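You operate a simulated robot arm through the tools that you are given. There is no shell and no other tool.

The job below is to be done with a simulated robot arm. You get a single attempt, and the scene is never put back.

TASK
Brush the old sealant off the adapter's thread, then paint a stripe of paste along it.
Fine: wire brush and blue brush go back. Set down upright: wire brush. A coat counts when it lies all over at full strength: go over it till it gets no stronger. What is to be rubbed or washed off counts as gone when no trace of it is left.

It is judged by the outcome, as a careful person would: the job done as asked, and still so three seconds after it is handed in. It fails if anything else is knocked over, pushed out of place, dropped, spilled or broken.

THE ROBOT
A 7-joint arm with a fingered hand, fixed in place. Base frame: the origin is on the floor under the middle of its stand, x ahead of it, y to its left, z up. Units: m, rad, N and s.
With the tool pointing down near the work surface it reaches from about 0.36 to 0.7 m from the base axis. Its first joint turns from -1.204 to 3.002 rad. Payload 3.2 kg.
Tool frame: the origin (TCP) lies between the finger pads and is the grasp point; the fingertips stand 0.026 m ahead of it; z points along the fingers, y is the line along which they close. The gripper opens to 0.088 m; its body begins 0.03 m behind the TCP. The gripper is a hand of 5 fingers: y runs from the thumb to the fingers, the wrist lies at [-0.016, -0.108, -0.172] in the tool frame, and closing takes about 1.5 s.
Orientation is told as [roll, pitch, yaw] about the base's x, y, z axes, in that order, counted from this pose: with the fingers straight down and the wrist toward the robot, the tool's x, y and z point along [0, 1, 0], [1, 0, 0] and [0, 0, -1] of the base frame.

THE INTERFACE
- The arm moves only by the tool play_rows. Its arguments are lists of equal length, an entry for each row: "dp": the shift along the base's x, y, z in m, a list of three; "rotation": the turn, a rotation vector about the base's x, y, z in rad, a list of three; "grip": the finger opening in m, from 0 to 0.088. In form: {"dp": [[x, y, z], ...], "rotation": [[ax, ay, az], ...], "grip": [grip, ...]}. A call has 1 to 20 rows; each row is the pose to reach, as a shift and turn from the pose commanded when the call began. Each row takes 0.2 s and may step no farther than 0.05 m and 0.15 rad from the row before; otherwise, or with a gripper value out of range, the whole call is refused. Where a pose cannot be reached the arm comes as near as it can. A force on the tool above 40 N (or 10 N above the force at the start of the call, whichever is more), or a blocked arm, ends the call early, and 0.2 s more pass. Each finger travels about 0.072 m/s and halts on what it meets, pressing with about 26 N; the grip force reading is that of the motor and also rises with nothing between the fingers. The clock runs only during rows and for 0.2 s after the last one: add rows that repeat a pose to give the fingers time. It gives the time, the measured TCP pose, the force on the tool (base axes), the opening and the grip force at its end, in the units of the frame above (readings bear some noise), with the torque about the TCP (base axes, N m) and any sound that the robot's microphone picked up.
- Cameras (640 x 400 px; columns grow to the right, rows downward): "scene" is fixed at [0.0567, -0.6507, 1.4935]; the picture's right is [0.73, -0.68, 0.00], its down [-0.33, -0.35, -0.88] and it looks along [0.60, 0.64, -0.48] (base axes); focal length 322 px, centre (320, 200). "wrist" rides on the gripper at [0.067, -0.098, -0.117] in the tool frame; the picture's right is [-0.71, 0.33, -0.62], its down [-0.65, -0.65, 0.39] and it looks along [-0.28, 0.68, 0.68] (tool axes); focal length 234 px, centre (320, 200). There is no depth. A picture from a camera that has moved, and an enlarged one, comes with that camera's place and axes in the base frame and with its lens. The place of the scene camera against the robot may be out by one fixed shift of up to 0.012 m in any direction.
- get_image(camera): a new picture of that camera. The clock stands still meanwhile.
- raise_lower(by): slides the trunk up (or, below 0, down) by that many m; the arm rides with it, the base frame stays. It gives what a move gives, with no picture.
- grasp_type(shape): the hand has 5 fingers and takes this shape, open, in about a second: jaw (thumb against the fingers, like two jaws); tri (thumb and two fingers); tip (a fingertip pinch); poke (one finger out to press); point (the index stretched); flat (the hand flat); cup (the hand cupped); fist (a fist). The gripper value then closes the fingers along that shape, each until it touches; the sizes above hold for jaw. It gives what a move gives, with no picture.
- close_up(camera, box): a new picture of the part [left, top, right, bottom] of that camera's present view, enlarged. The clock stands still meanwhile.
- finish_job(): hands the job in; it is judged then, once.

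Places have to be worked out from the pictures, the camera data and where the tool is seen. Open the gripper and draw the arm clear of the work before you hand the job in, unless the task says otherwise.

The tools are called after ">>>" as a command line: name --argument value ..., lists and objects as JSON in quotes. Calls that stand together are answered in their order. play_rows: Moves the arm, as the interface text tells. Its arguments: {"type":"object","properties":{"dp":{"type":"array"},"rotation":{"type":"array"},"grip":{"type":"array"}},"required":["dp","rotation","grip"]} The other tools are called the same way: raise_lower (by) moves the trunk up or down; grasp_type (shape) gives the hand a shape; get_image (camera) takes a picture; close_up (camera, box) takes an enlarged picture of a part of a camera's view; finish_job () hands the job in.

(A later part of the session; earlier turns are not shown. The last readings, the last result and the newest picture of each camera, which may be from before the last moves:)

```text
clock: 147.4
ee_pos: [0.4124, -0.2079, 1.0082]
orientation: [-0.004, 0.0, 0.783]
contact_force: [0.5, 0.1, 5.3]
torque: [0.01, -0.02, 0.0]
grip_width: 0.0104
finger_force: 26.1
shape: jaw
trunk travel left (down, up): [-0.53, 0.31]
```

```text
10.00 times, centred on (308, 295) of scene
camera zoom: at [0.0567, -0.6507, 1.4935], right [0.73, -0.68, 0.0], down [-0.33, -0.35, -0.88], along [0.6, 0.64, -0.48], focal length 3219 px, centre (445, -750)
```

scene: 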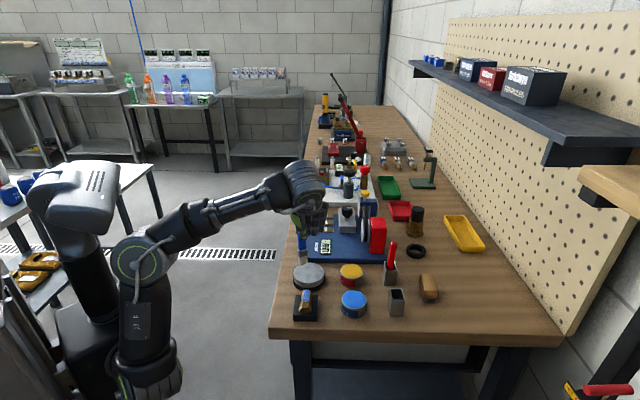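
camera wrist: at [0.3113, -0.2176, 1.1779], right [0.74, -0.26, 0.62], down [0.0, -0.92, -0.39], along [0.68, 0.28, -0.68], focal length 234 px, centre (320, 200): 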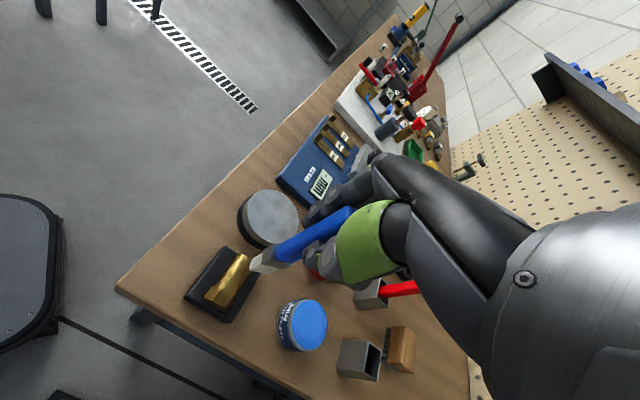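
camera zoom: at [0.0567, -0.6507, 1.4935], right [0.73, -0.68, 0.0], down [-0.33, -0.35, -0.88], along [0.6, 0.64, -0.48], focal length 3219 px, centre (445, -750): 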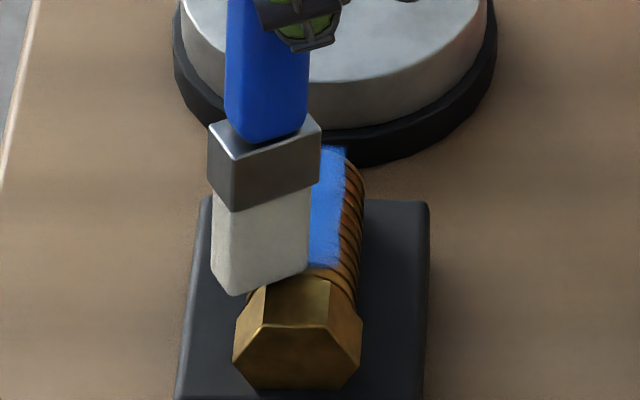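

5 N contact. I sweep outward to the far end, return and repeat, twice.

>>> play_rows --dp '[[0.003, 0.003, -0.0005], [0.006, 0.006, -0.0005], [0.009, 0.009, -0.0005], [0.012, 0.012, -0.0005], [0.015, 0.015, -0.0005], [0.018, 0.018, -0.0005], [0.021, 0.021, -0.0005], [0.025, 0.025, -0.0005], [0.029, 0.029, -0.0005], [0.033, 0.033, -0.0005], [0.033, 0.033, 0.014], [0.012, 0.012, 0.014], [-0.006, -0.006, 0.014], [-0.006, -0.006, 0.003], [-0.002, -0.002, 0], [0.001, 0.001, -0.0005], [0.004, 0.004, -0.0005], [0.007, 0.007, -0.0005]]' --rotation '[[0, 0, 0], [0, 0, 0], [0, 0, 0], [0, 0, 0], [0, 0, 0], [0, 0, 0], [0, 0, 0], [0, 0, 0], [0, 0, 0], [0, 0, 0], [0, 0, 0], [0, 0, 0], [0, 0, 0], [0, 0, 0], [0, 0, 0], [0, 0, 0], [0, 0, 0], [0, 0, 0]]' --grip '[0.004, 0.004, 0.004, 0.004, 0.004, 0.004, 0.004, 0.004, 0.004, 0.004, 0.004, 0.004, 0.004, 0.004, 0.004, 0.004, 0.004, 0.004]'

>>> play_rows --dp '[[0.003, 0.003, 0], [0.006, 0.006, 0], [0.009, 0.009, 0], [0.012, 0.012, 0], [0.015, 0.015, 0], [0.018, 0.018, 0], [0.022, 0.022, 0], [0.026, 0.026, 0], [0.026, 0.026, 0.02], [0.036, 0.036, 0.055], [0.036, 0.036, 0.06]]' --rotation '[[0, 0, 0], [0, 0, 0], [0, 0, 0], [0, 0, 0], [0, 0, 0], [0, 0, 0], [0, 0, 0], [0, 0, 0], [0, 0, 0], [0, 0, 0], [0, 0, 0]]' --grip '[0.004, 0.004, 0.004, 0.004, 0.004, 0.004, 0.004, 0.004, 0.004, 0.004, 0.004]'

>>> close_up --camera "scene" --box '[299, 287, 315, 305]'

>>> get_image --camera "wrist"

```text
clock: 151.2
ee_pos: [0.4205, -0.2016, 1.0055]
orientation: [-0.003, 0.002, 0.786]
contact_force: [-0.3, -0.1, 4.9]
torque: [-0.03, 0.14, 0.01]
grip_width: 0.0102
finger_force: 25.4
shape: jaw
trunk travel left (down, up): [-0.53, 0.31]
```

```text
clock: 153.6
ee_pos: [0.4568, -0.1677, 1.0644]
orientation: [0.0, 0.003, 0.783]
contact_force: [-0.3, 0.3, 0.0]
torque: [-0.05, 0.01, -0.01]
grip_width: 0.0102
finger_force: 25.8
shape: jaw
trunk travel left (down, up): [-0.53, 0.31]
```

```text
16.00 times, centred on (307, 296) of scene
camera zoom: at [0.0567, -0.6507, 1.4935], right [0.73, -0.68, 0.0], down [-0.33, -0.35, -0.88], along [0.6, 0.64, -0.48], focal length 5150 px, centre (528, -1336)
```

zoom: 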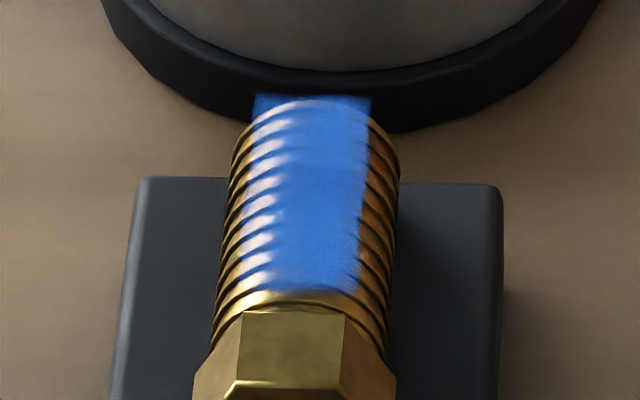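

```text
taken
camera wrist: at [0.34, -0.1877, 1.183], right [0.74, -0.27, 0.62], down [-0.01, -0.92, -0.39], along [0.68, 0.28, -0.68], focal length 234 px, centre (320, 200)
```

wrist: 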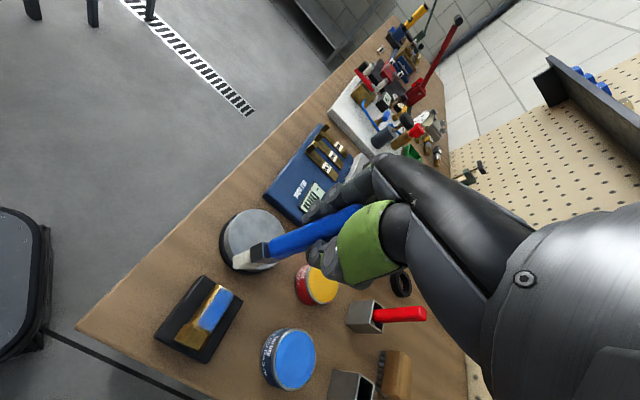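

I compare the left border again at high magnification.

>>> close_up --camera "wrist" --box '[203, 284, 233, 304]'

>>> close_up --camera "wrist" --box '[190, 305, 220, 335]'

```text
16.00 times, centred on (218, 294) of wrist
camera zoom: at [0.34, -0.1877, 1.183], right [0.74, -0.27, 0.62], down [-0.01, -0.92, -0.39], along [0.68, 0.28, -0.68], focal length 3747 px, centre (1952, -1304)
```

zoom: 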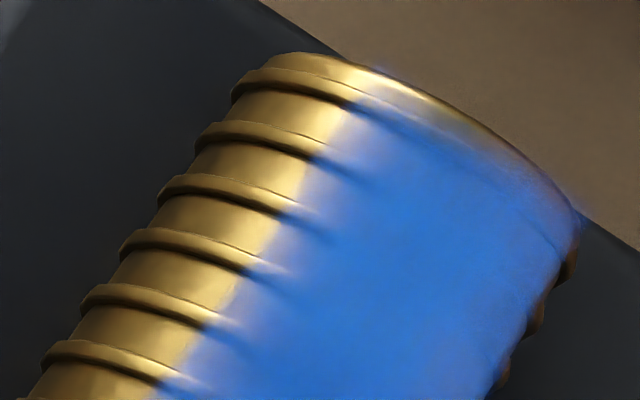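

```text
13.33 times, centred on (205, 320) of wrist
camera zoom: at [0.34, -0.1877, 1.183], right [0.74, -0.27, 0.62], down [-0.01, -0.92, -0.39], along [0.68, 0.28, -0.68], focal length 3122 px, centre (1853, -1400)
```

zoom: 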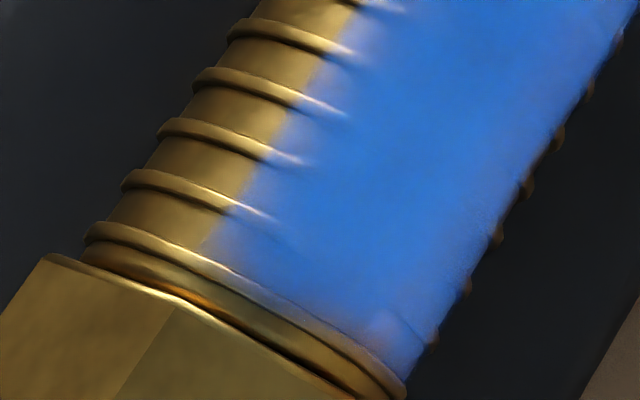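

All four borders show the same soft fade now, and the last passes changed nothing — it seems saturated. As a final precaution I do two more sweeps over the middle and right side with the remaining paste.

>>> play_rows --dp '[[-0.015, -0.018, -0.01], [-0.032, -0.04, -0.03], [-0.0443, -0.0557, -0.048], [-0.0443, -0.0557, -0.0575], [-0.0403, -0.0517, -0.0595], [-0.0363, -0.0477, -0.0605], [-0.0323, -0.0437, -0.0605], [-0.0283, -0.0397, -0.0605], [-0.0243, -0.0357, -0.0605], [-0.0203, -0.0317, -0.0605], [-0.0163, -0.0277, -0.0605], [-0.0123, -0.0237, -0.0605], [-0.0083, -0.0197, -0.0605], [-0.0043, -0.0157, -0.0605], [-0.0043, -0.0157, -0.045], [-0.025, -0.035, -0.045], [-0.0415, -0.0585, -0.048], [-0.0415, -0.0585, -0.0575]]' --rotation '[[0, 0, 0], [0, 0, 0], [0, 0, 0], [0, 0, 0], [0, 0, 0], [0, 0, 0], [0, 0, 0], [0, 0, 0], [0, 0, 0], [0, 0, 0], [0, 0, 0], [0, 0, 0], [0, 0, 0], [0, 0, 0], [0, 0, 0], [0, 0, 0], [0, 0, 0], [0, 0, 0]]' --grip '[0.004, 0.004, 0.004, 0.004, 0.004, 0.004, 0.004, 0.004, 0.004, 0.004, 0.004, 0.004, 0.004, 0.004, 0.004, 0.004, 0.004, 0.004]'

>>> play_rows --dp '[[0.004, 0.004, -0.002], [0.008, 0.008, -0.003], [0.012, 0.012, -0.003], [0.016, 0.016, -0.003], [0.02, 0.02, -0.003], [0.024, 0.024, -0.003], [0.028, 0.028, -0.003], [0.032, 0.032, -0.003], [0.036, 0.036, -0.003], [0.04, 0.04, -0.003], [0.04, 0.04, 0.02], [0.05, 0.05, 0.055], [0.05, 0.05, 0.06]]' --rotation '[[0, 0, 0], [0, 0, 0], [0, 0, 0], [0, 0, 0], [0, 0, 0], [0, 0, 0], [0, 0, 0], [0, 0, 0], [0, 0, 0], [0, 0, 0], [0, 0, 0], [0, 0, 0], [0, 0, 0]]' --grip '[0.004, 0.004, 0.004, 0.004, 0.004, 0.004, 0.004, 0.004, 0.004, 0.004, 0.004, 0.004, 0.004]'

>>> close_up --camera "scene" --box '[299, 287, 315, 305]'

>>> close_up --camera "wrist" --box '[185, 275, 245, 345]'

```text
clock: 157.4
ee_pos: [0.4152, -0.2239, 1.0096]
orientation: [-0.002, 0.003, 0.786]
contact_force: [0.6, -0.4, 0.5]
torque: [0.0, -0.01, 0.01]
grip_width: 0.0102
finger_force: 25.7
shape: jaw
trunk travel left (down, up): [-0.53, 0.31]
```

```text
clock: 160.2
ee_pos: [0.4655, -0.1742, 1.0683]
orientation: [-0.001, 0.002, 0.785]
contact_force: [0.3, -0.6, -0.8]
torque: [-0.01, 0.01, 0.0]
grip_width: 0.0101
finger_force: 25.6
shape: jaw
trunk travel left (down, up): [-0.53, 0.31]
```

```text
16.00 times, centred on (307, 296) of scene
camera zoom: at [0.0567, -0.6507, 1.4935], right [0.73, -0.68, 0.0], down [-0.33, -0.35, -0.88], along [0.6, 0.64, -0.48], focal length 5150 px, centre (528, -1336)
```

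zoom: 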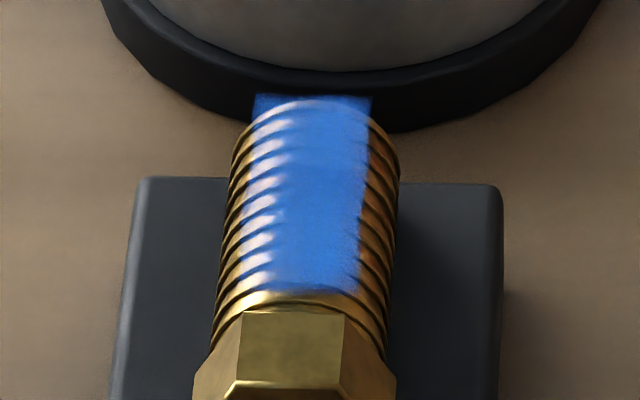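

```text
5.71 times, centred on (215, 310) of wrist
camera zoom: at [0.3485, -0.1942, 1.1871], right [0.74, -0.27, 0.62], down [0.0, -0.92, -0.39], along [0.68, 0.28, -0.68], focal length 1338 px, centre (920, -429)
```

zoom: 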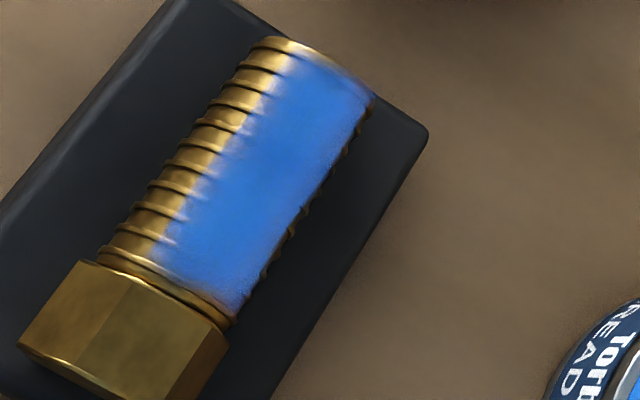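

I take two very tight views to verify the edge strength before finishing the painting.

>>> close_up --camera "scene" --box '[303, 286, 309, 290]'

>>> close_up --camera "wrist" --box '[215, 278, 235, 292]'

>>> close_up --camera "wrist" --box '[200, 305, 220, 325]'

```text
16.00 times, centred on (306, 288) of scene
camera zoom: at [0.0567, -0.6507, 1.4935], right [0.73, -0.68, 0.0], down [-0.33, -0.35, -0.88], along [0.6, 0.64, -0.48], focal length 5150 px, centre (544, -1208)
```

zoom: 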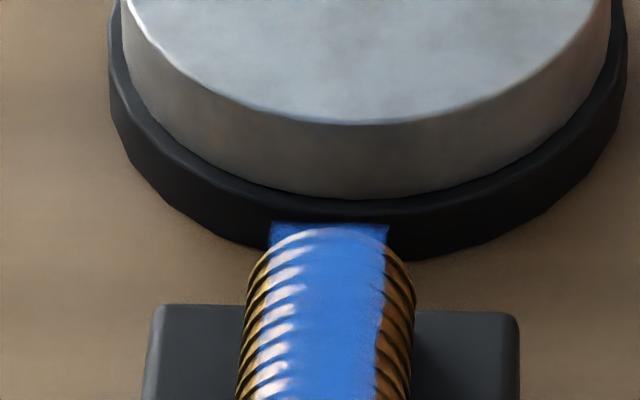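

```text
16.00 times, centred on (225, 285) of wrist
camera zoom: at [0.3485, -0.1942, 1.1871], right [0.74, -0.27, 0.62], down [0.0, -0.92, -0.39], along [0.68, 0.28, -0.68], focal length 3747 px, centre (1840, -1160)
```

zoom: 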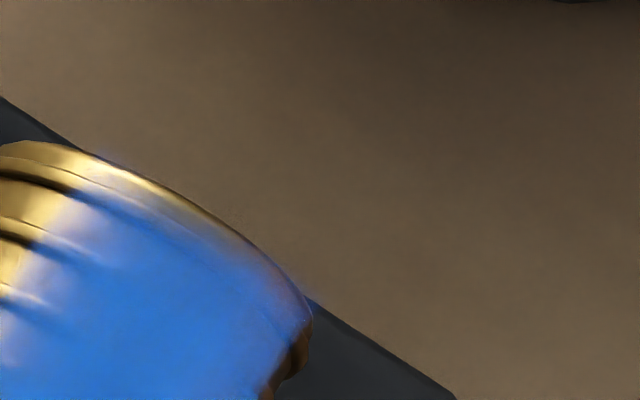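

```text
16.00 times, centred on (210, 315) of wrist
camera zoom: at [0.3485, -0.1942, 1.1871], right [0.74, -0.27, 0.62], down [0.0, -0.92, -0.39], along [0.68, 0.28, -0.68], focal length 3747 px, centre (2080, -1640)
```

zoom: 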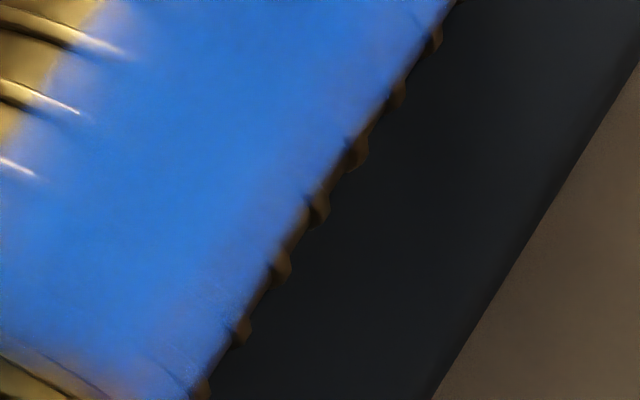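

The fade is the same along all borders (also the right one), so the coat is as strong as it gets. Now I bring the blue brush back: first over toward the tin area, turning the hand to yaw 0.

>>> play_rows --dp '[[0.005, -0.01, 0.005], [0.012, -0.025, 0.005], [0.02, -0.042, 0.005], [0.028, -0.06, 0.005], [0.036, -0.078, 0.0], [0.043, -0.092, -0.005], [0.0465, -0.1, -0.01], [0.0465, -0.1, -0.01]]' --rotation '[[0, 0, -0.1], [0, 0, -0.22], [0, 0, -0.34], [0, 0, -0.46], [0, 0, -0.58], [0, 0, -0.69], [0, 0, -0.785], [0, 0, -0.785]]' --grip '[0.004, 0.004, 0.004, 0.004, 0.004, 0.004, 0.004, 0.004]'

>>> raise_lower --by 0.09

>>> play_rows --dp '[[0.01, -0.01, -0.03], [0.02, -0.02, -0.06], [0.03, -0.03, -0.07], [0.03, -0.03, -0.07]]' --rotation '[[0, 0, 0], [0, 0, 0], [0, 0, 0], [0, 0, 0]]' --grip '[0.004, 0.004, 0.004, 0.004]'

>>> raise_lower --by 0.1

>>> get_image --camera "scene"

```text
clock: 162.0
ee_pos: [0.5101, -0.2755, 1.0578]
orientation: [-0.002, 0.002, -0.001]
contact_force: [-0.2, 0.5, -0.9]
torque: [-0.04, 0.01, 0.0]
grip_width: 0.01
finger_force: 25.5
shape: jaw
trunk travel left (down, up): [-0.53, 0.31]
```

```text
clock: 163.2
ee_pos: [0.5099, -0.2765, 1.1482]
orientation: [-0.003, 0.003, 0.0]
contact_force: [-1.0, -0.2, 0.3]
torque: [-0.03, -0.02, -0.01]
grip_width: 0.01
finger_force: 25.8
shape: jaw
trunk travel left (down, up): [-0.62, 0.22]
```

```text
clock: 164.2
ee_pos: [0.5408, -0.3037, 1.0783]
orientation: [-0.001, 0.001, -0.001]
contact_force: [-0.1, 0.3, -0.7]
torque: [-0.02, 0.02, -0.03]
grip_width: 0.0102
finger_force: 26.2
shape: jaw
trunk travel left (down, up): [-0.62, 0.22]
```

```text
clock: 165.6
ee_pos: [0.5416, -0.3044, 1.1783]
orientation: [0.0, 0.001, -0.002]
contact_force: [0.5, -0.5, -0.8]
torque: [0.02, 0.01, -0.05]
grip_width: 0.0099
finger_force: 25.4
shape: jaw
trunk travel left (down, up): [-0.72, 0.12]
```

```text
taken
```

scene: 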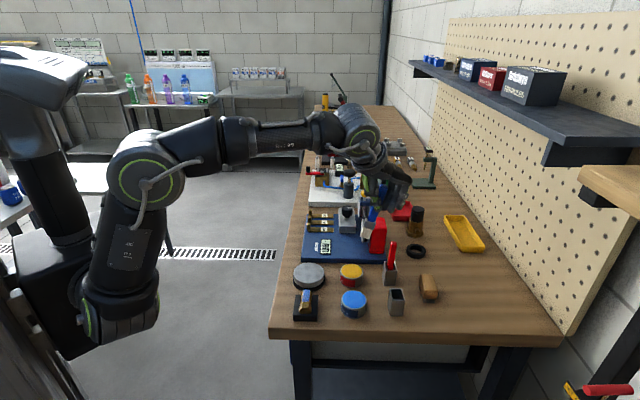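

Trunk is back up. I move above the holder with the tip well clear of the rim, then check the tip's position.

>>> play_rows --dp '[[0.012, -0.014, -0.01], [0.024, -0.028, -0.03], [0.036, -0.041, -0.05], [0.0434, -0.0496, -0.068], [0.0434, -0.0496, -0.068]]' --rotation '[[0, 0, 0], [0, 0, 0], [0, 0, 0], [0, 0, 0], [0, 0, 0]]' --grip '[0.004, 0.004, 0.004, 0.004, 0.004]'

>>> close_up --camera "scene" --box '[365, 220, 435, 325]'

>>> close_up --camera "wrist" --box '[180, 180, 320, 310]'

```text
clock: 166.8
ee_pos: [0.5825, -0.3531, 1.1101]
orientation: [-0.002, 0.002, 0.001]
contact_force: [-0.5, 0.2, -0.9]
torque: [0.03, 0.03, -0.01]
grip_width: 0.0099
finger_force: 26.2
shape: jaw
trunk travel left (down, up): [-0.72, 0.12]
```

```text
3.81 times, centred on (400, 272) of scene
camera zoom: at [0.0567, -0.6507, 1.4935], right [0.73, -0.68, 0.0], down [-0.33, -0.35, -0.88], along [0.6, 0.64, -0.48], focal length 1226 px, centre (15, -76)
```

zoom: 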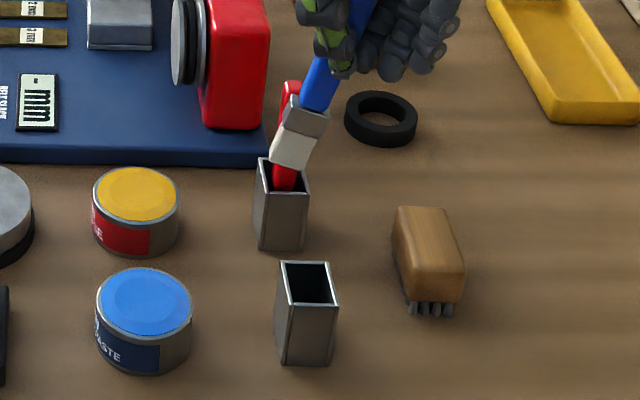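

```text
3.08 times, centred on (250, 245) of wrist
camera zoom: at [0.4859, -0.285, 1.2286], right [0.33, -0.71, 0.62], down [-0.65, -0.65, -0.39], along [0.68, -0.28, -0.68], focal length 720 px, centre (535, 62)
```

zoom: 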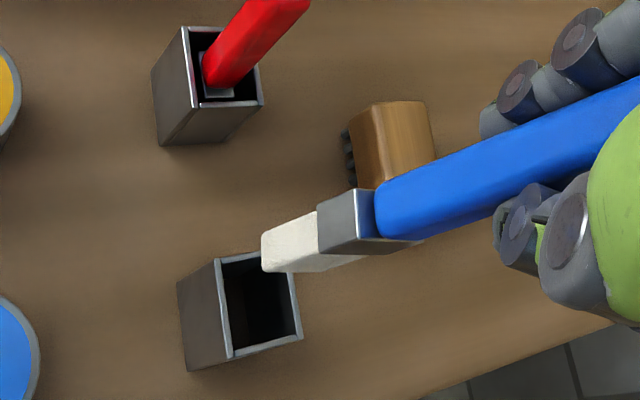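

The brush leans in the grip (tip swung sideways), so I need its lean exactly before inserting. I take closer views.

>>> close_up --camera "scene" --box '[385, 215, 425, 275]'

>>> close_up --camera "wrist" --box '[210, 190, 330, 300]'

```text
6.67 times, centred on (405, 245) of scene
camera zoom: at [0.0567, -0.6507, 1.4935], right [0.73, -0.68, 0.0], down [-0.33, -0.35, -0.88], along [0.6, 0.64, -0.48], focal length 2146 px, centre (-247, -100)
```

zoom: 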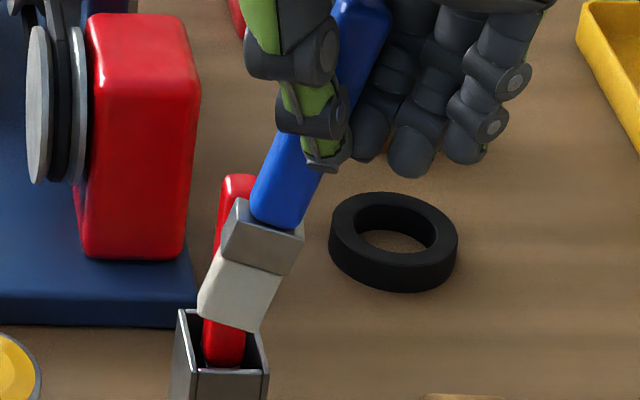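

```text
3.64 times, centred on (270, 245) of wrist
camera zoom: at [0.4859, -0.285, 1.2286], right [0.33, -0.71, 0.62], down [-0.65, -0.65, -0.39], along [0.68, -0.28, -0.68], focal length 852 px, centre (502, 36)
```

zoom: 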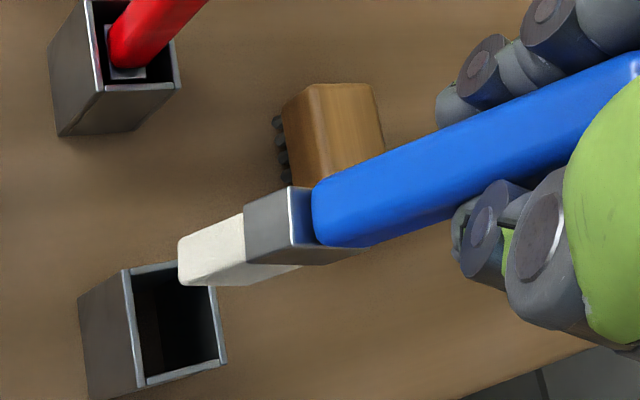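

From both views the brush leans 11.6°, top toward (+x,-y). I rotate the hand by (-0.157,-0.127,0) rad to bring the brush upright and shift 4 mm in -y toward the holder centre (0.587,-0.352).

>>> play_rows --dp '[[0, -0.001, 0], [0, -0.002, 0], [0, -0.004, 0], [0, -0.004, 0]]' --rotation '[[-0.05, -0.04, 0], [-0.105, -0.085, 0], [-0.157, -0.127, 0], [-0.157, -0.127, 0]]' --grip '[0.004, 0.004, 0.004, 0.004]'

>>> close_up --camera "scene" --box '[380, 215, 425, 320]'

>>> close_up --camera "wrist" --box '[190, 190, 330, 310]'

```text
clock: 167.8
ee_pos: [0.5848, -0.3564, 1.1096]
orientation: [-0.159, -0.125, 0.009]
contact_force: [-0.7, 0.0, 0.3]
torque: [0.0, 0.0, -0.02]
grip_width: 0.0102
finger_force: 26.1
shape: jaw
trunk travel left (down, up): [-0.72, 0.12]
```

```text
3.81 times, centred on (402, 268) of scene
camera zoom: at [0.0567, -0.6507, 1.4935], right [0.73, -0.68, 0.0], down [-0.33, -0.35, -0.88], along [0.6, 0.64, -0.48], focal length 1226 px, centre (6, -57)
```

zoom: 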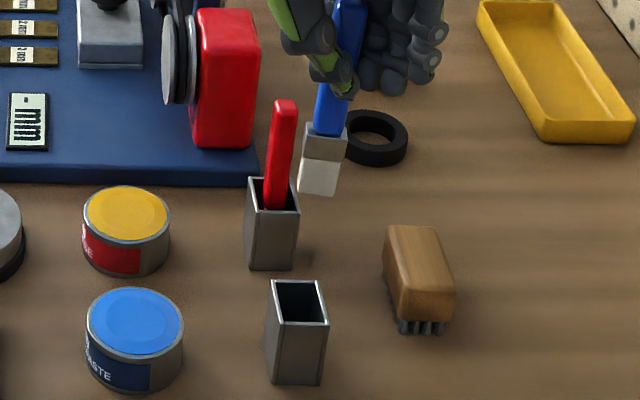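

```text
3.33 times, centred on (260, 250) of wrist
camera zoom: at [0.4735, -0.272, 1.2031], right [0.24, -0.6, 0.76], down [-0.61, -0.71, -0.36], along [0.76, -0.38, -0.54], focal length 781 px, centre (520, 33)
```

zoom: 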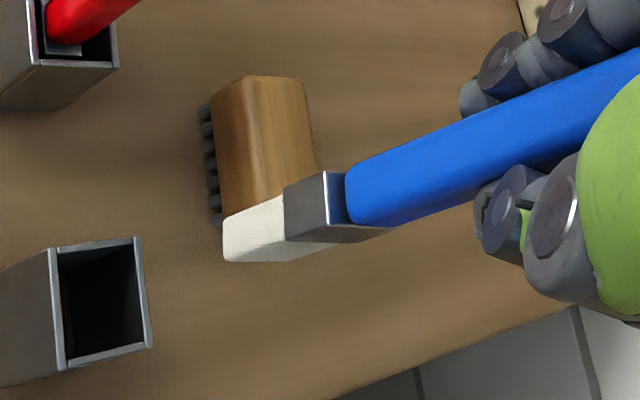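

Now the brush stands vertical and in line with the holder in both views. I lower until the tip is just above the rim and re-check.

>>> play_rows --dp '[[-0.001, -0.001, -0.025], [-0.001, -0.001, -0.05], [-0.001, -0.001, -0.068], [-0.001, -0.001, -0.073], [-0.001, -0.001, -0.073]]' --rotation '[[0, 0, 0], [0, 0, 0], [0, 0, 0], [0, 0, 0], [0, 0, 0]]' --grip '[0.004, 0.004, 0.004, 0.004, 0.004]'

>>> close_up --camera "scene" --box '[380, 250, 425, 320]'

>>> close_up --camera "wrist" --box '[190, 190, 330, 310]'

```text
clock: 168.9
ee_pos: [0.5823, -0.358, 1.0395]
orientation: [-0.159, -0.123, 0.008]
contact_force: [0.1, 0.1, 1.0]
torque: [-0.01, -0.03, -0.03]
grip_width: 0.0102
finger_force: 26.1
shape: jaw
trunk travel left (down, up): [-0.72, 0.12]
```

```text
5.71 times, centred on (402, 285) of scene
camera zoom: at [0.0567, -0.6507, 1.4935], right [0.73, -0.68, 0.0], down [-0.33, -0.35, -0.88], along [0.6, 0.64, -0.48], focal length 1839 px, centre (-151, -286)
```

zoom: 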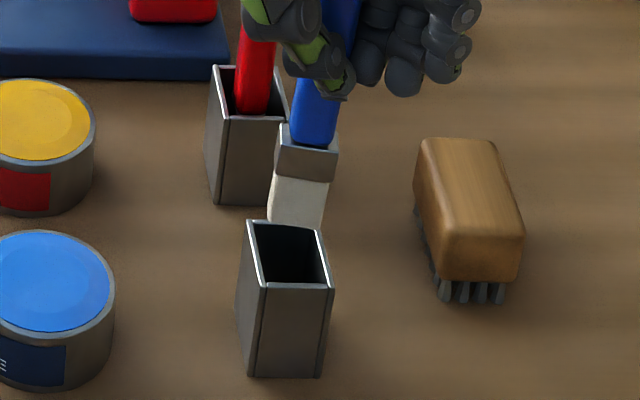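

```text
3.33 times, centred on (260, 250) of wrist
camera zoom: at [0.4723, -0.2736, 1.1319], right [0.24, -0.6, 0.76], down [-0.61, -0.71, -0.36], along [0.76, -0.38, -0.54], focal length 781 px, centre (520, 33)
```

zoom: 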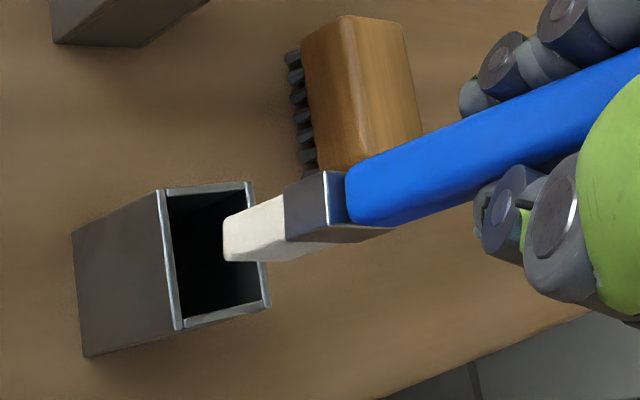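

The landing point matches the rim centre in both views within ~2 mm. I insert the brush slowly, watching the forces.

>>> play_rows --dp '[[-0.0007, 0.0007, -0.008], [-0.0007, 0.0007, -0.016], [-0.0007, 0.0007, -0.024], [-0.0007, 0.0007, -0.03], [-0.0007, 0.0007, -0.03]]' --rotation '[[0, 0, 0], [0, 0, 0], [0, 0, 0], [0, 0, 0], [0, 0, 0]]' --grip '[0.004, 0.004, 0.004, 0.004, 0.004]'

>>> close_up --camera "scene" --box '[380, 250, 425, 320]'

>>> close_up --camera "wrist" --box '[190, 190, 330, 310]'

```text
clock: 170.2
ee_pos: [0.5807, -0.3569, 1.0159]
orientation: [-0.165, -0.141, 0.009]
contact_force: [2.8, -4.2, 29.3]
torque: [-0.01, -0.19, -0.03]
grip_width: 0.0111
finger_force: 26.1
shape: jaw
trunk travel left (down, up): [-0.72, 0.12]
```

```text
5.71 times, centred on (402, 285) of scene
camera zoom: at [0.0567, -0.6507, 1.4935], right [0.73, -0.68, 0.0], down [-0.33, -0.35, -0.88], along [0.6, 0.64, -0.48], focal length 1839 px, centre (-151, -286)
```

zoom: 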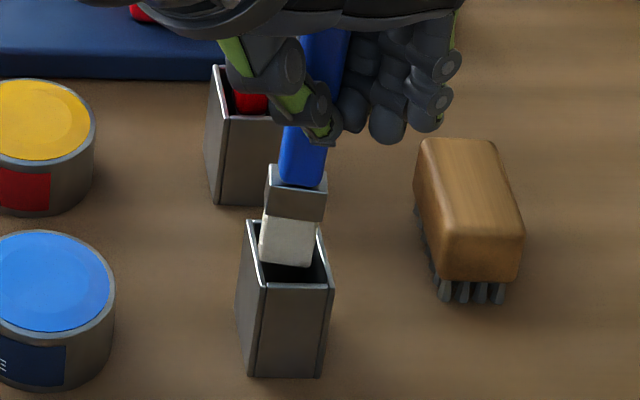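

```text
3.33 times, centred on (260, 250) of wrist
camera zoom: at [0.4673, -0.2714, 1.1061], right [0.23, -0.59, 0.77], down [-0.6, -0.71, -0.37], along [0.76, -0.38, -0.52], focal length 781 px, centre (520, 33)
```

zoom: 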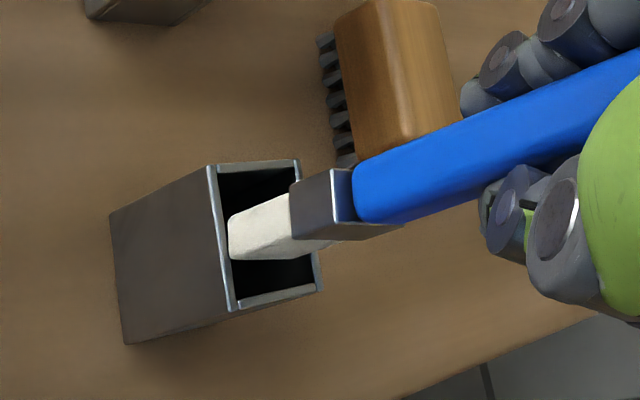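

The bristles caught on the holder's left rim (29 N). I lift 15 mm at once, shift about 4.5 mm to the right (+x,-y), and look again.

>>> play_rows --dp '[[0, 0, 0.008], [0, 0, 0.016], [0.0032, -0.0032, 0.016], [0.0032, -0.0032, 0.016]]' --rotation '[[0, 0, 0], [0, 0, 0], [0, 0, 0], [0, 0, 0]]' --grip '[0.004, 0.004, 0.004, 0.004]'

>>> close_up --camera "scene" --box '[380, 250, 425, 320]'

>>> close_up --camera "wrist" --box '[190, 190, 330, 310]'

```text
clock: 171.2
ee_pos: [0.5852, -0.362, 1.0224]
orientation: [-0.159, -0.123, 0.009]
contact_force: [0.3, -0.2, -0.4]
torque: [0.03, 0.0, 0.01]
grip_width: 0.0105
finger_force: 26.3
shape: jaw
trunk travel left (down, up): [-0.72, 0.12]
```

```text
5.71 times, centred on (402, 285) of scene
camera zoom: at [0.0567, -0.6507, 1.4935], right [0.73, -0.68, 0.0], down [-0.33, -0.35, -0.88], along [0.6, 0.64, -0.48], focal length 1839 px, centre (-151, -286)
```

zoom: 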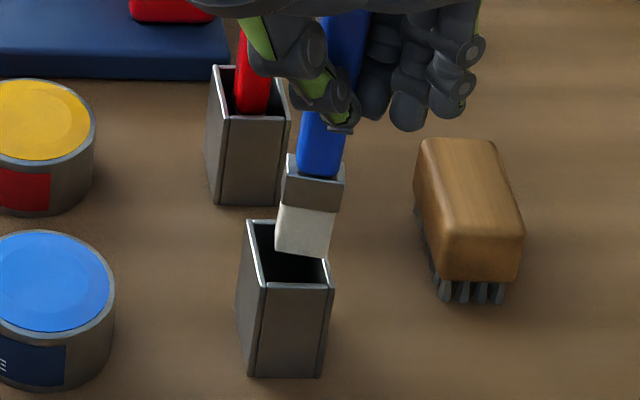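

```text
3.33 times, centred on (260, 250) of wrist
camera zoom: at [0.4747, -0.277, 1.1156], right [0.25, -0.6, 0.76], down [-0.61, -0.71, -0.36], along [0.75, -0.38, -0.54], focal length 781 px, centre (520, 33)
```

zoom: 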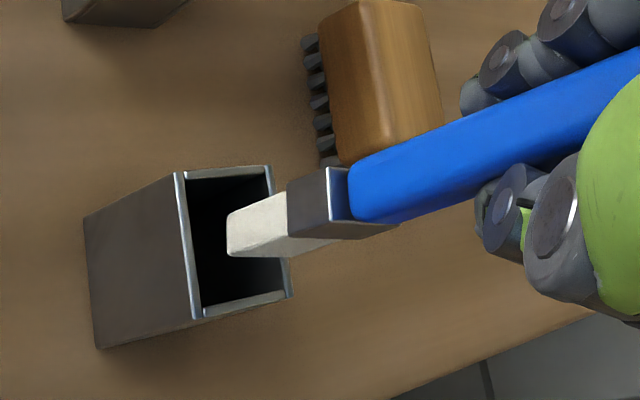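

The holder's opening is only a few mm wider than the ferrule, and the brush is twisted ~9° relative to it. I turn the hand +0.157 rad about z to square it and check with tight views.

>>> play_rows --dp '[[0, 0, 0.004], [-0.001, 0.001, 0.006], [-0.001, 0.001, 0.006]]' --rotation '[[0, 0, 0.08], [0, 0, 0.157], [0, 0, 0.157]]' --grip '[0.004, 0.004, 0.004]'

>>> close_up --camera "scene" --box '[385, 265, 415, 300]'

>>> close_up --camera "wrist" --box '[200, 210, 290, 290]'

```text
clock: 171.9
ee_pos: [0.5848, -0.3605, 1.0289]
orientation: [-0.159, -0.127, 0.166]
contact_force: [0.0, -0.4, 0.0]
torque: [0.0, -0.04, -0.01]
grip_width: 0.0106
finger_force: 25.7
shape: jaw
trunk travel left (down, up): [-0.72, 0.12]
```

```text
11.43 times, centred on (400, 282) of scene
camera zoom: at [0.0567, -0.6507, 1.4935], right [0.73, -0.68, 0.0], down [-0.33, -0.35, -0.88], along [0.6, 0.64, -0.48], focal length 3679 px, centre (-594, -743)
```

zoom: 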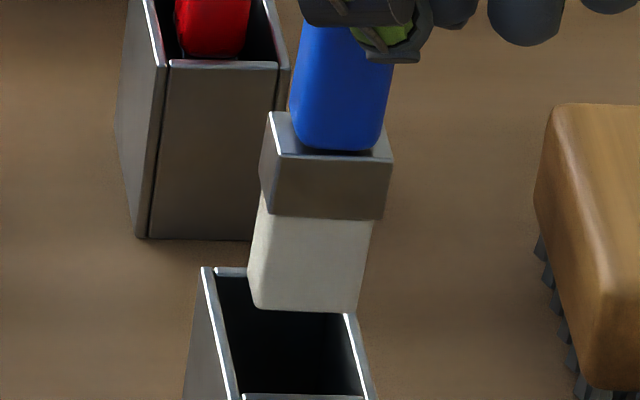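

```text
5.00 times, centred on (245, 250) of wrist
camera zoom: at [0.4616, -0.2936, 1.1229], right [0.34, -0.55, 0.76], down [-0.49, -0.8, -0.36], along [0.81, -0.25, -0.54], focal length 1171 px, centre (695, -50)
```

zoom: 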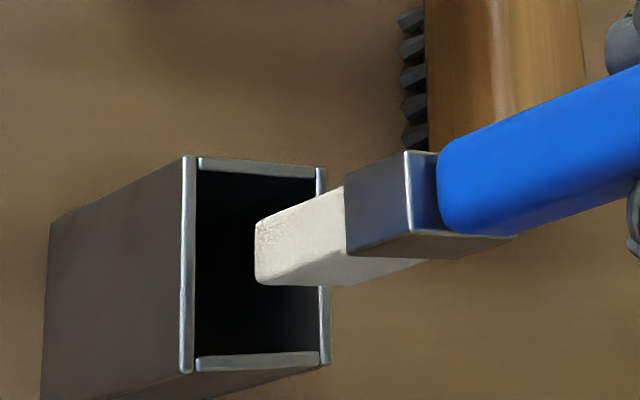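

The brush is now squared with the holder. I lower to a few mm above the rim, shifting 3.5 mm away from the camera side, to compare at equal height.

>>> play_rows --dp '[[0.0025, 0.0025, -0.004], [0.0025, 0.0025, -0.009], [0.0025, 0.0025, -0.009]]' --rotation '[[0, 0, 0], [0, 0, 0], [0, 0, 0]]' --grip '[0.004, 0.004, 0.004]'

>>> close_up --camera "scene" --box '[385, 270, 415, 305]'

>>> close_up --camera "wrist" --box '[200, 210, 290, 290]'

```text
clock: 172.8
ee_pos: [0.5873, -0.3575, 1.0209]
orientation: [-0.159, -0.125, 0.166]
contact_force: [-0.2, -0.3, -0.5]
torque: [-0.03, 0.0, -0.02]
grip_width: 0.0105
finger_force: 25.8
shape: jaw
trunk travel left (down, up): [-0.72, 0.12]
```

```text
11.43 times, centred on (400, 288) of scene
camera zoom: at [0.0567, -0.6507, 1.4935], right [0.73, -0.68, 0.0], down [-0.33, -0.35, -0.88], along [0.6, 0.64, -0.48], focal length 3679 px, centre (-594, -800)
```

zoom: 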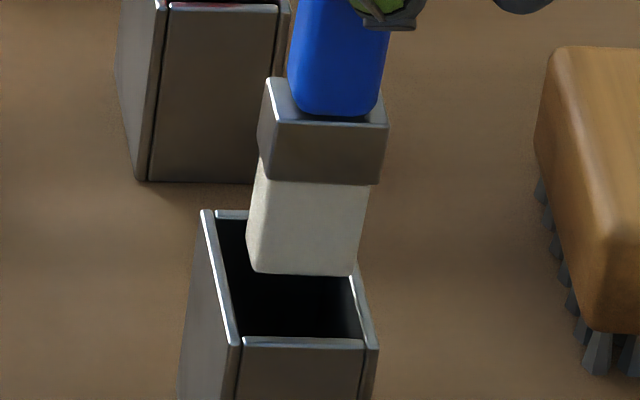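

```text
5.00 times, centred on (245, 250) of wrist
camera zoom: at [0.4651, -0.2918, 1.1133], right [0.34, -0.55, 0.76], down [-0.49, -0.79, -0.36], along [0.81, -0.25, -0.54], focal length 1171 px, centre (695, -50)
```

zoom: 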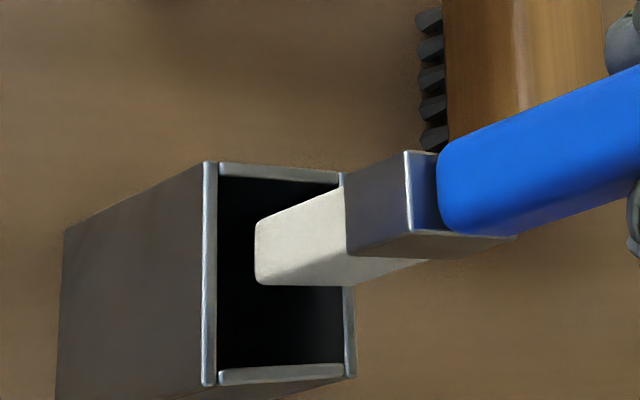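

I realise the holder is oblong: about 38 mm along the bench depth and 29 mm across, so the brush's broad side must lie the other way. I lift 35 mm and turn the hand by -1.47 rad about z, keeping the tip over the holder's centre.

>>> play_rows --dp '[[0, 0, 0.02], [0, 0, 0.035], [-0.0005, 0.001, 0.035], [-0.001, 0.0015, 0.035], [-0.0015, 0.0025, 0.035], [-0.002, 0.0035, 0.035], [-0.0025, 0.0045, 0.035], [-0.003, 0.0055, 0.035], [-0.0035, 0.0065, 0.035], [-0.004, 0.007, 0.035], [-0.004, 0.0075, 0.035], [-0.004, 0.0075, 0.035], [-0.004, 0.0075, 0.035]]' --rotation '[[0, 0, -0.1], [0, 0, -0.23], [0, 0, -0.37], [0, 0, -0.51], [0, 0, -0.65], [0, 0, -0.79], [0, 0, -0.93], [0, 0, -1.07], [0, 0, -1.21], [0, 0, -1.34], [0, 0, -1.44], [0, 0, -1.47], [0, 0, -1.47]]' --grip '[0.004, 0.004, 0.004, 0.004, 0.004, 0.004, 0.004, 0.004, 0.004, 0.004, 0.004, 0.004, 0.004]'

>>> get_image --camera "scene"

>>> close_up --camera "scene" --box '[380, 255, 420, 305]'

>>> get_image --camera "wrist"

```text
clock: 175.6
ee_pos: [0.5836, -0.3489, 1.0556]
orientation: [-0.159, -0.124, -1.305]
contact_force: [0.6, 0.1, -1.3]
torque: [-0.03, 0.04, -0.02]
grip_width: 0.0106
finger_force: 25.8
shape: jaw
trunk travel left (down, up): [-0.72, 0.12]
```

```text
taken
```

scene: 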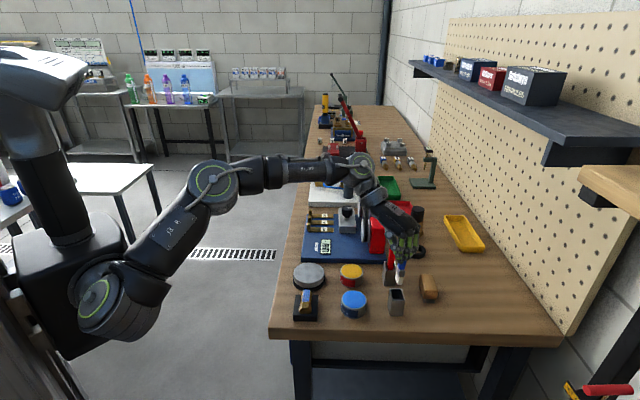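

```text
8.00 times, centred on (400, 280) of scene
camera zoom: at [0.0567, -0.6507, 1.4935], right [0.73, -0.68, 0.0], down [-0.33, -0.35, -0.88], along [0.6, 0.64, -0.48], focal length 2575 px, centre (-320, -440)
```

zoom: 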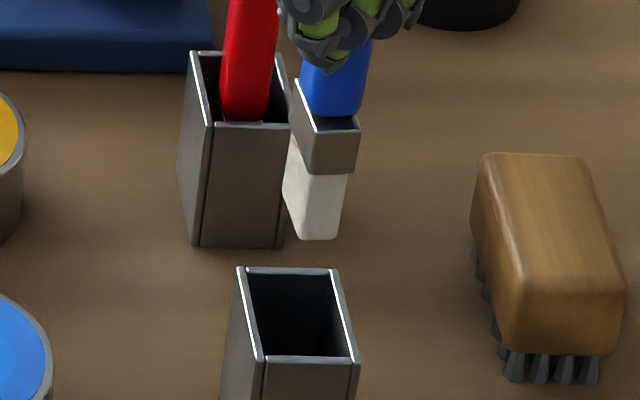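

```text
taken
camera wrist: at [0.6353, -0.2204, 1.1481], right [-0.52, -0.39, 0.76], down [-0.84, 0.41, -0.36], along [-0.17, -0.83, -0.54], focal length 234 px, centre (320, 200)
```

wrist: 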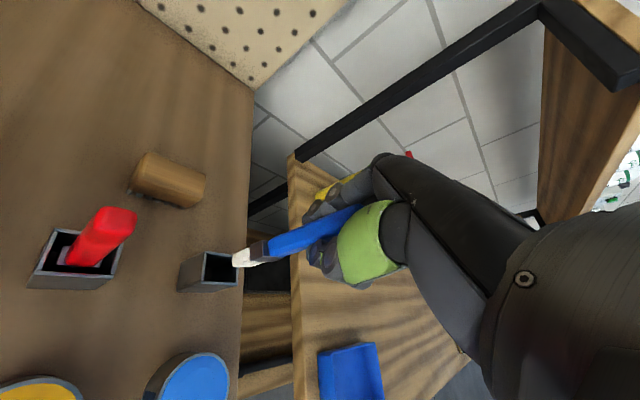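

The hand reached yaw -75° and the brush now shows its narrow side to the camera, matching the holder. I check alignment with a wrist close-up.

>>> close_up --camera "wrist" --box '[165, 220, 285, 310]'

```text
4.44 times, centred on (225, 265) of wrist
camera zoom: at [0.6353, -0.2204, 1.1481], right [-0.52, -0.39, 0.76], down [-0.84, 0.41, -0.36], along [-0.17, -0.83, -0.54], focal length 1041 px, centre (742, -89)
```

zoom: 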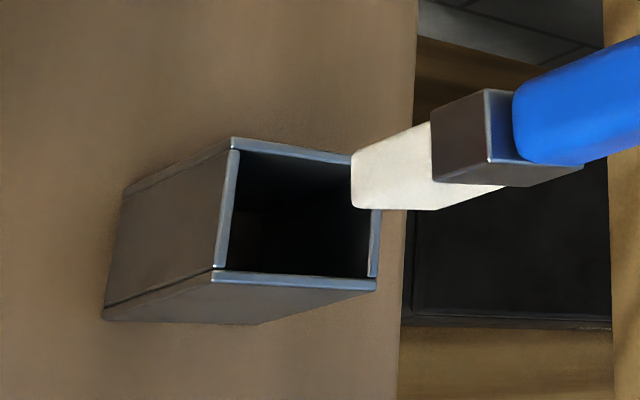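

Wrist and scene agree within ~3 mm; I shift (+2.8,+1.4) mm and lower to a few mm above the rim.

>>> play_rows --dp '[[0.0028, 0.0014, -0.01], [0.0028, 0.0014, -0.02], [0.0028, 0.0014, -0.03], [0.0028, 0.0014, -0.034], [0.0028, 0.0014, -0.034]]' --rotation '[[0, 0, 0], [0, 0, 0], [0, 0, 0], [0, 0, 0], [0, 0, 0]]' --grip '[0.004, 0.004, 0.004, 0.004, 0.004]'

>>> close_up --camera "scene" --box '[385, 270, 415, 305]'

>>> close_up --camera "wrist" --box '[165, 210, 285, 300]'

```text
clock: 176.8
ee_pos: [0.5848, -0.349, 1.0229]
orientation: [-0.159, -0.124, -1.303]
contact_force: [0.2, 0.4, -1.3]
torque: [-0.03, -0.03, 0.01]
grip_width: 0.0106
finger_force: 25.9
shape: jaw
trunk travel left (down, up): [-0.72, 0.12]
```

```text
11.43 times, centred on (400, 288) of scene
camera zoom: at [0.0567, -0.6507, 1.4935], right [0.73, -0.68, 0.0], down [-0.33, -0.35, -0.88], along [0.6, 0.64, -0.48], focal length 3679 px, centre (-594, -800)
```

zoom: 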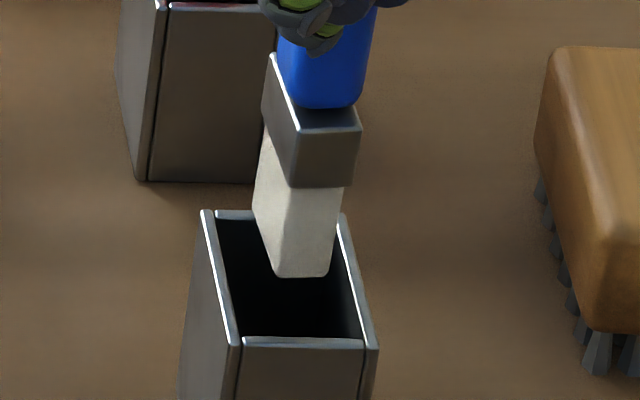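

```text
4.44 times, centred on (225, 255) of wrist
camera zoom: at [0.6379, -0.2192, 1.1153], right [-0.52, -0.39, 0.76], down [-0.84, 0.41, -0.36], along [-0.17, -0.83, -0.54], focal length 1041 px, centre (742, -44)
```

zoom: 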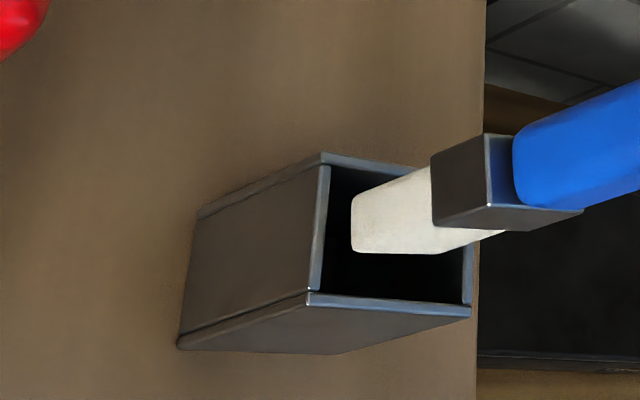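

The tip is centred over the opening with ~6 mm clearance on all sides. I lower it in slowly.

>>> play_rows --dp '[[0, 0, -0.006], [0, 0, -0.012], [0, 0, -0.018], [0, 0, -0.024], [0, 0, -0.03], [0, 0, -0.03]]' --rotation '[[0, 0, 0], [0, 0, 0], [0, 0, 0], [0, 0, 0], [0, 0, 0], [0, 0, 0]]' --grip '[0.004, 0.004, 0.004, 0.004, 0.004, 0.004]'

>>> close_up --camera "scene" --box '[385, 265, 415, 300]'

>>> close_up --camera "wrist" --box '[185, 200, 305, 290]'

```text
clock: 178.2
ee_pos: [0.5864, -0.3486, 0.9918]
orientation: [-0.158, -0.124, -1.305]
contact_force: [-0.7, -0.2, -0.2]
torque: [0.02, 0.01, 0.02]
grip_width: 0.0102
finger_force: 26.4
shape: jaw
trunk travel left (down, up): [-0.72, 0.12]
```

```text
11.43 times, centred on (400, 282) of scene
camera zoom: at [0.0567, -0.6507, 1.4935], right [0.73, -0.68, 0.0], down [-0.33, -0.35, -0.88], along [0.6, 0.64, -0.48], focal length 3679 px, centre (-594, -743)
```

zoom: 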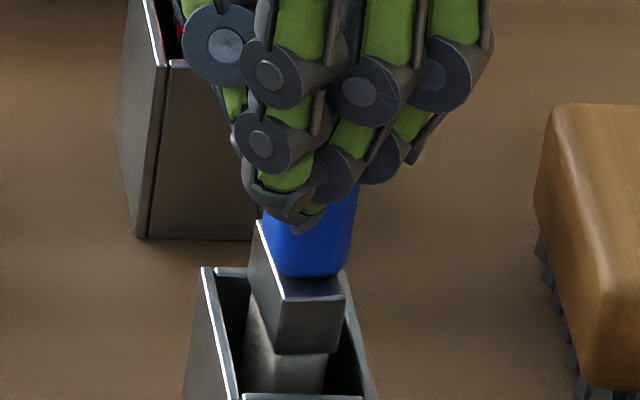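

```text
4.44 times, centred on (245, 245) of wrist
camera zoom: at [0.6379, -0.2198, 1.0845], right [-0.52, -0.39, 0.76], down [-0.84, 0.41, -0.36], along [-0.17, -0.83, -0.54], focal length 1041 px, centre (653, 0)
```

zoom: 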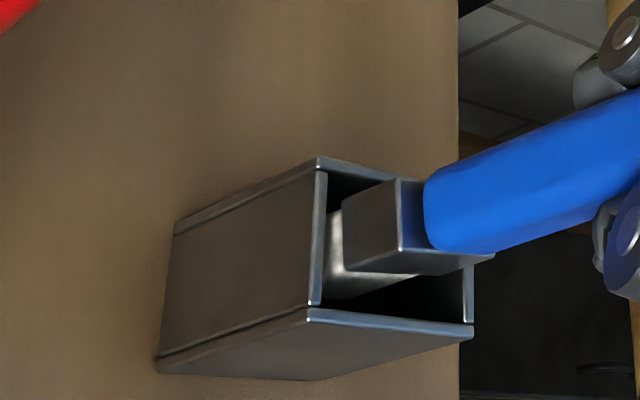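

Bristles are inside and the ferrule is entering freely. I continue lowering until it bottoms out.

>>> play_rows --dp '[[0, 0, -0.004], [0, 0, -0.008], [0, 0, -0.012], [0, 0, -0.015], [0, 0, -0.015]]' --rotation '[[0, 0, 0], [0, 0, 0], [0, 0, 0], [0, 0, 0], [0, 0, 0]]' --grip '[0.004, 0.004, 0.004, 0.004, 0.004]'

>>> close_up --camera "scene" --box '[385, 265, 415, 300]'

```text
clock: 179.3
ee_pos: [0.5867, -0.3478, 0.9764]
orientation: [-0.159, -0.124, -1.303]
contact_force: [0.4, -0.4, -1.4]
torque: [0.0, 0.01, 0.02]
grip_width: 0.0105
finger_force: 25.8
shape: jaw
trunk travel left (down, up): [-0.72, 0.12]
```

```text
11.43 times, centred on (400, 282) of scene
camera zoom: at [0.0567, -0.6507, 1.4935], right [0.73, -0.68, 0.0], down [-0.33, -0.35, -0.88], along [0.6, 0.64, -0.48], focal length 3679 px, centre (-594, -743)
```

zoom: 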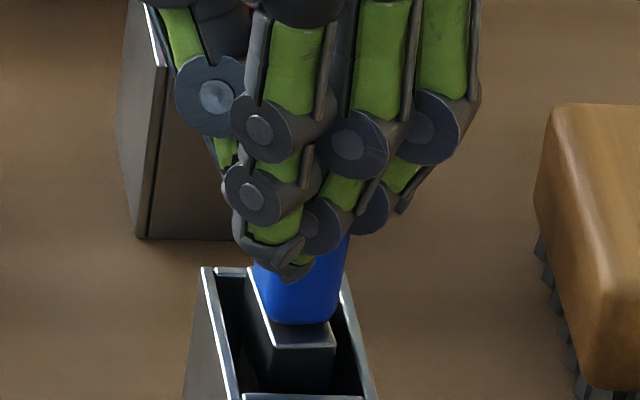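

Still free; ferrule top is about level with the rim. I lower in small steps until contact with the holder floor.

>>> play_rows --dp '[[0, 0, -0.003], [0, 0, -0.006], [0, 0, -0.008]]' --rotation '[[0, 0, 0], [0, 0, 0], [0, 0, 0]]' --grip '[0.004, 0.004, 0.004]'

>>> close_up --camera "scene" --box '[385, 265, 415, 300]'

>>> close_up --camera "wrist" --box '[195, 190, 335, 300]'

```text
clock: 180.2
ee_pos: [0.5866, -0.3478, 0.9695]
orientation: [-0.158, -0.124, -1.305]
contact_force: [-0.2, -0.1, -0.6]
torque: [0.03, -0.02, 0.02]
grip_width: 0.0105
finger_force: 26.0
shape: jaw
trunk travel left (down, up): [-0.72, 0.12]
```

```text
11.43 times, centred on (400, 282) of scene
camera zoom: at [0.0567, -0.6507, 1.4935], right [0.73, -0.68, 0.0], down [-0.33, -0.35, -0.88], along [0.6, 0.64, -0.48], focal length 3679 px, centre (-594, -743)
```

zoom: 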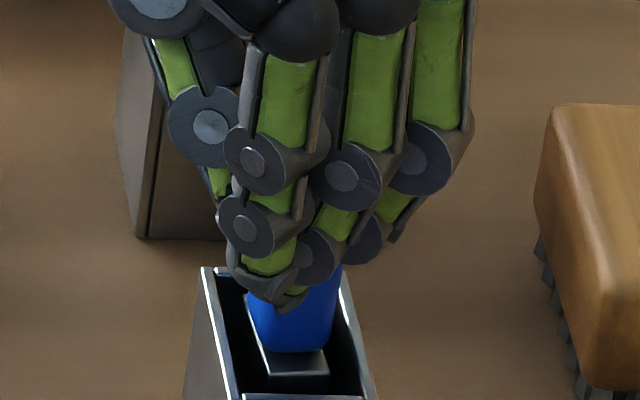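

```text
3.64 times, centred on (265, 245) of wrist
camera zoom: at [0.6381, -0.2188, 1.0618], right [-0.52, -0.39, 0.76], down [-0.84, 0.41, -0.36], along [-0.17, -0.83, -0.54], focal length 852 px, centre (520, 36)
```

zoom: 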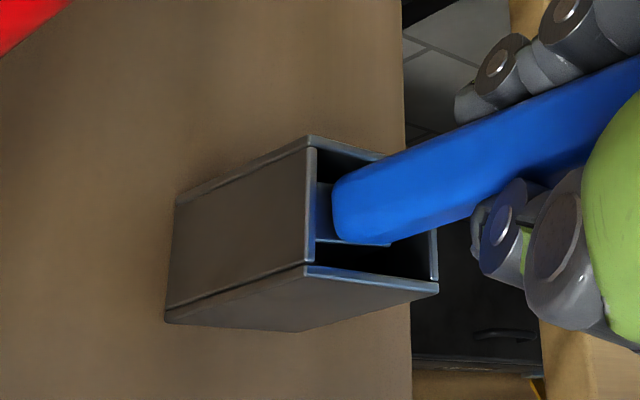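

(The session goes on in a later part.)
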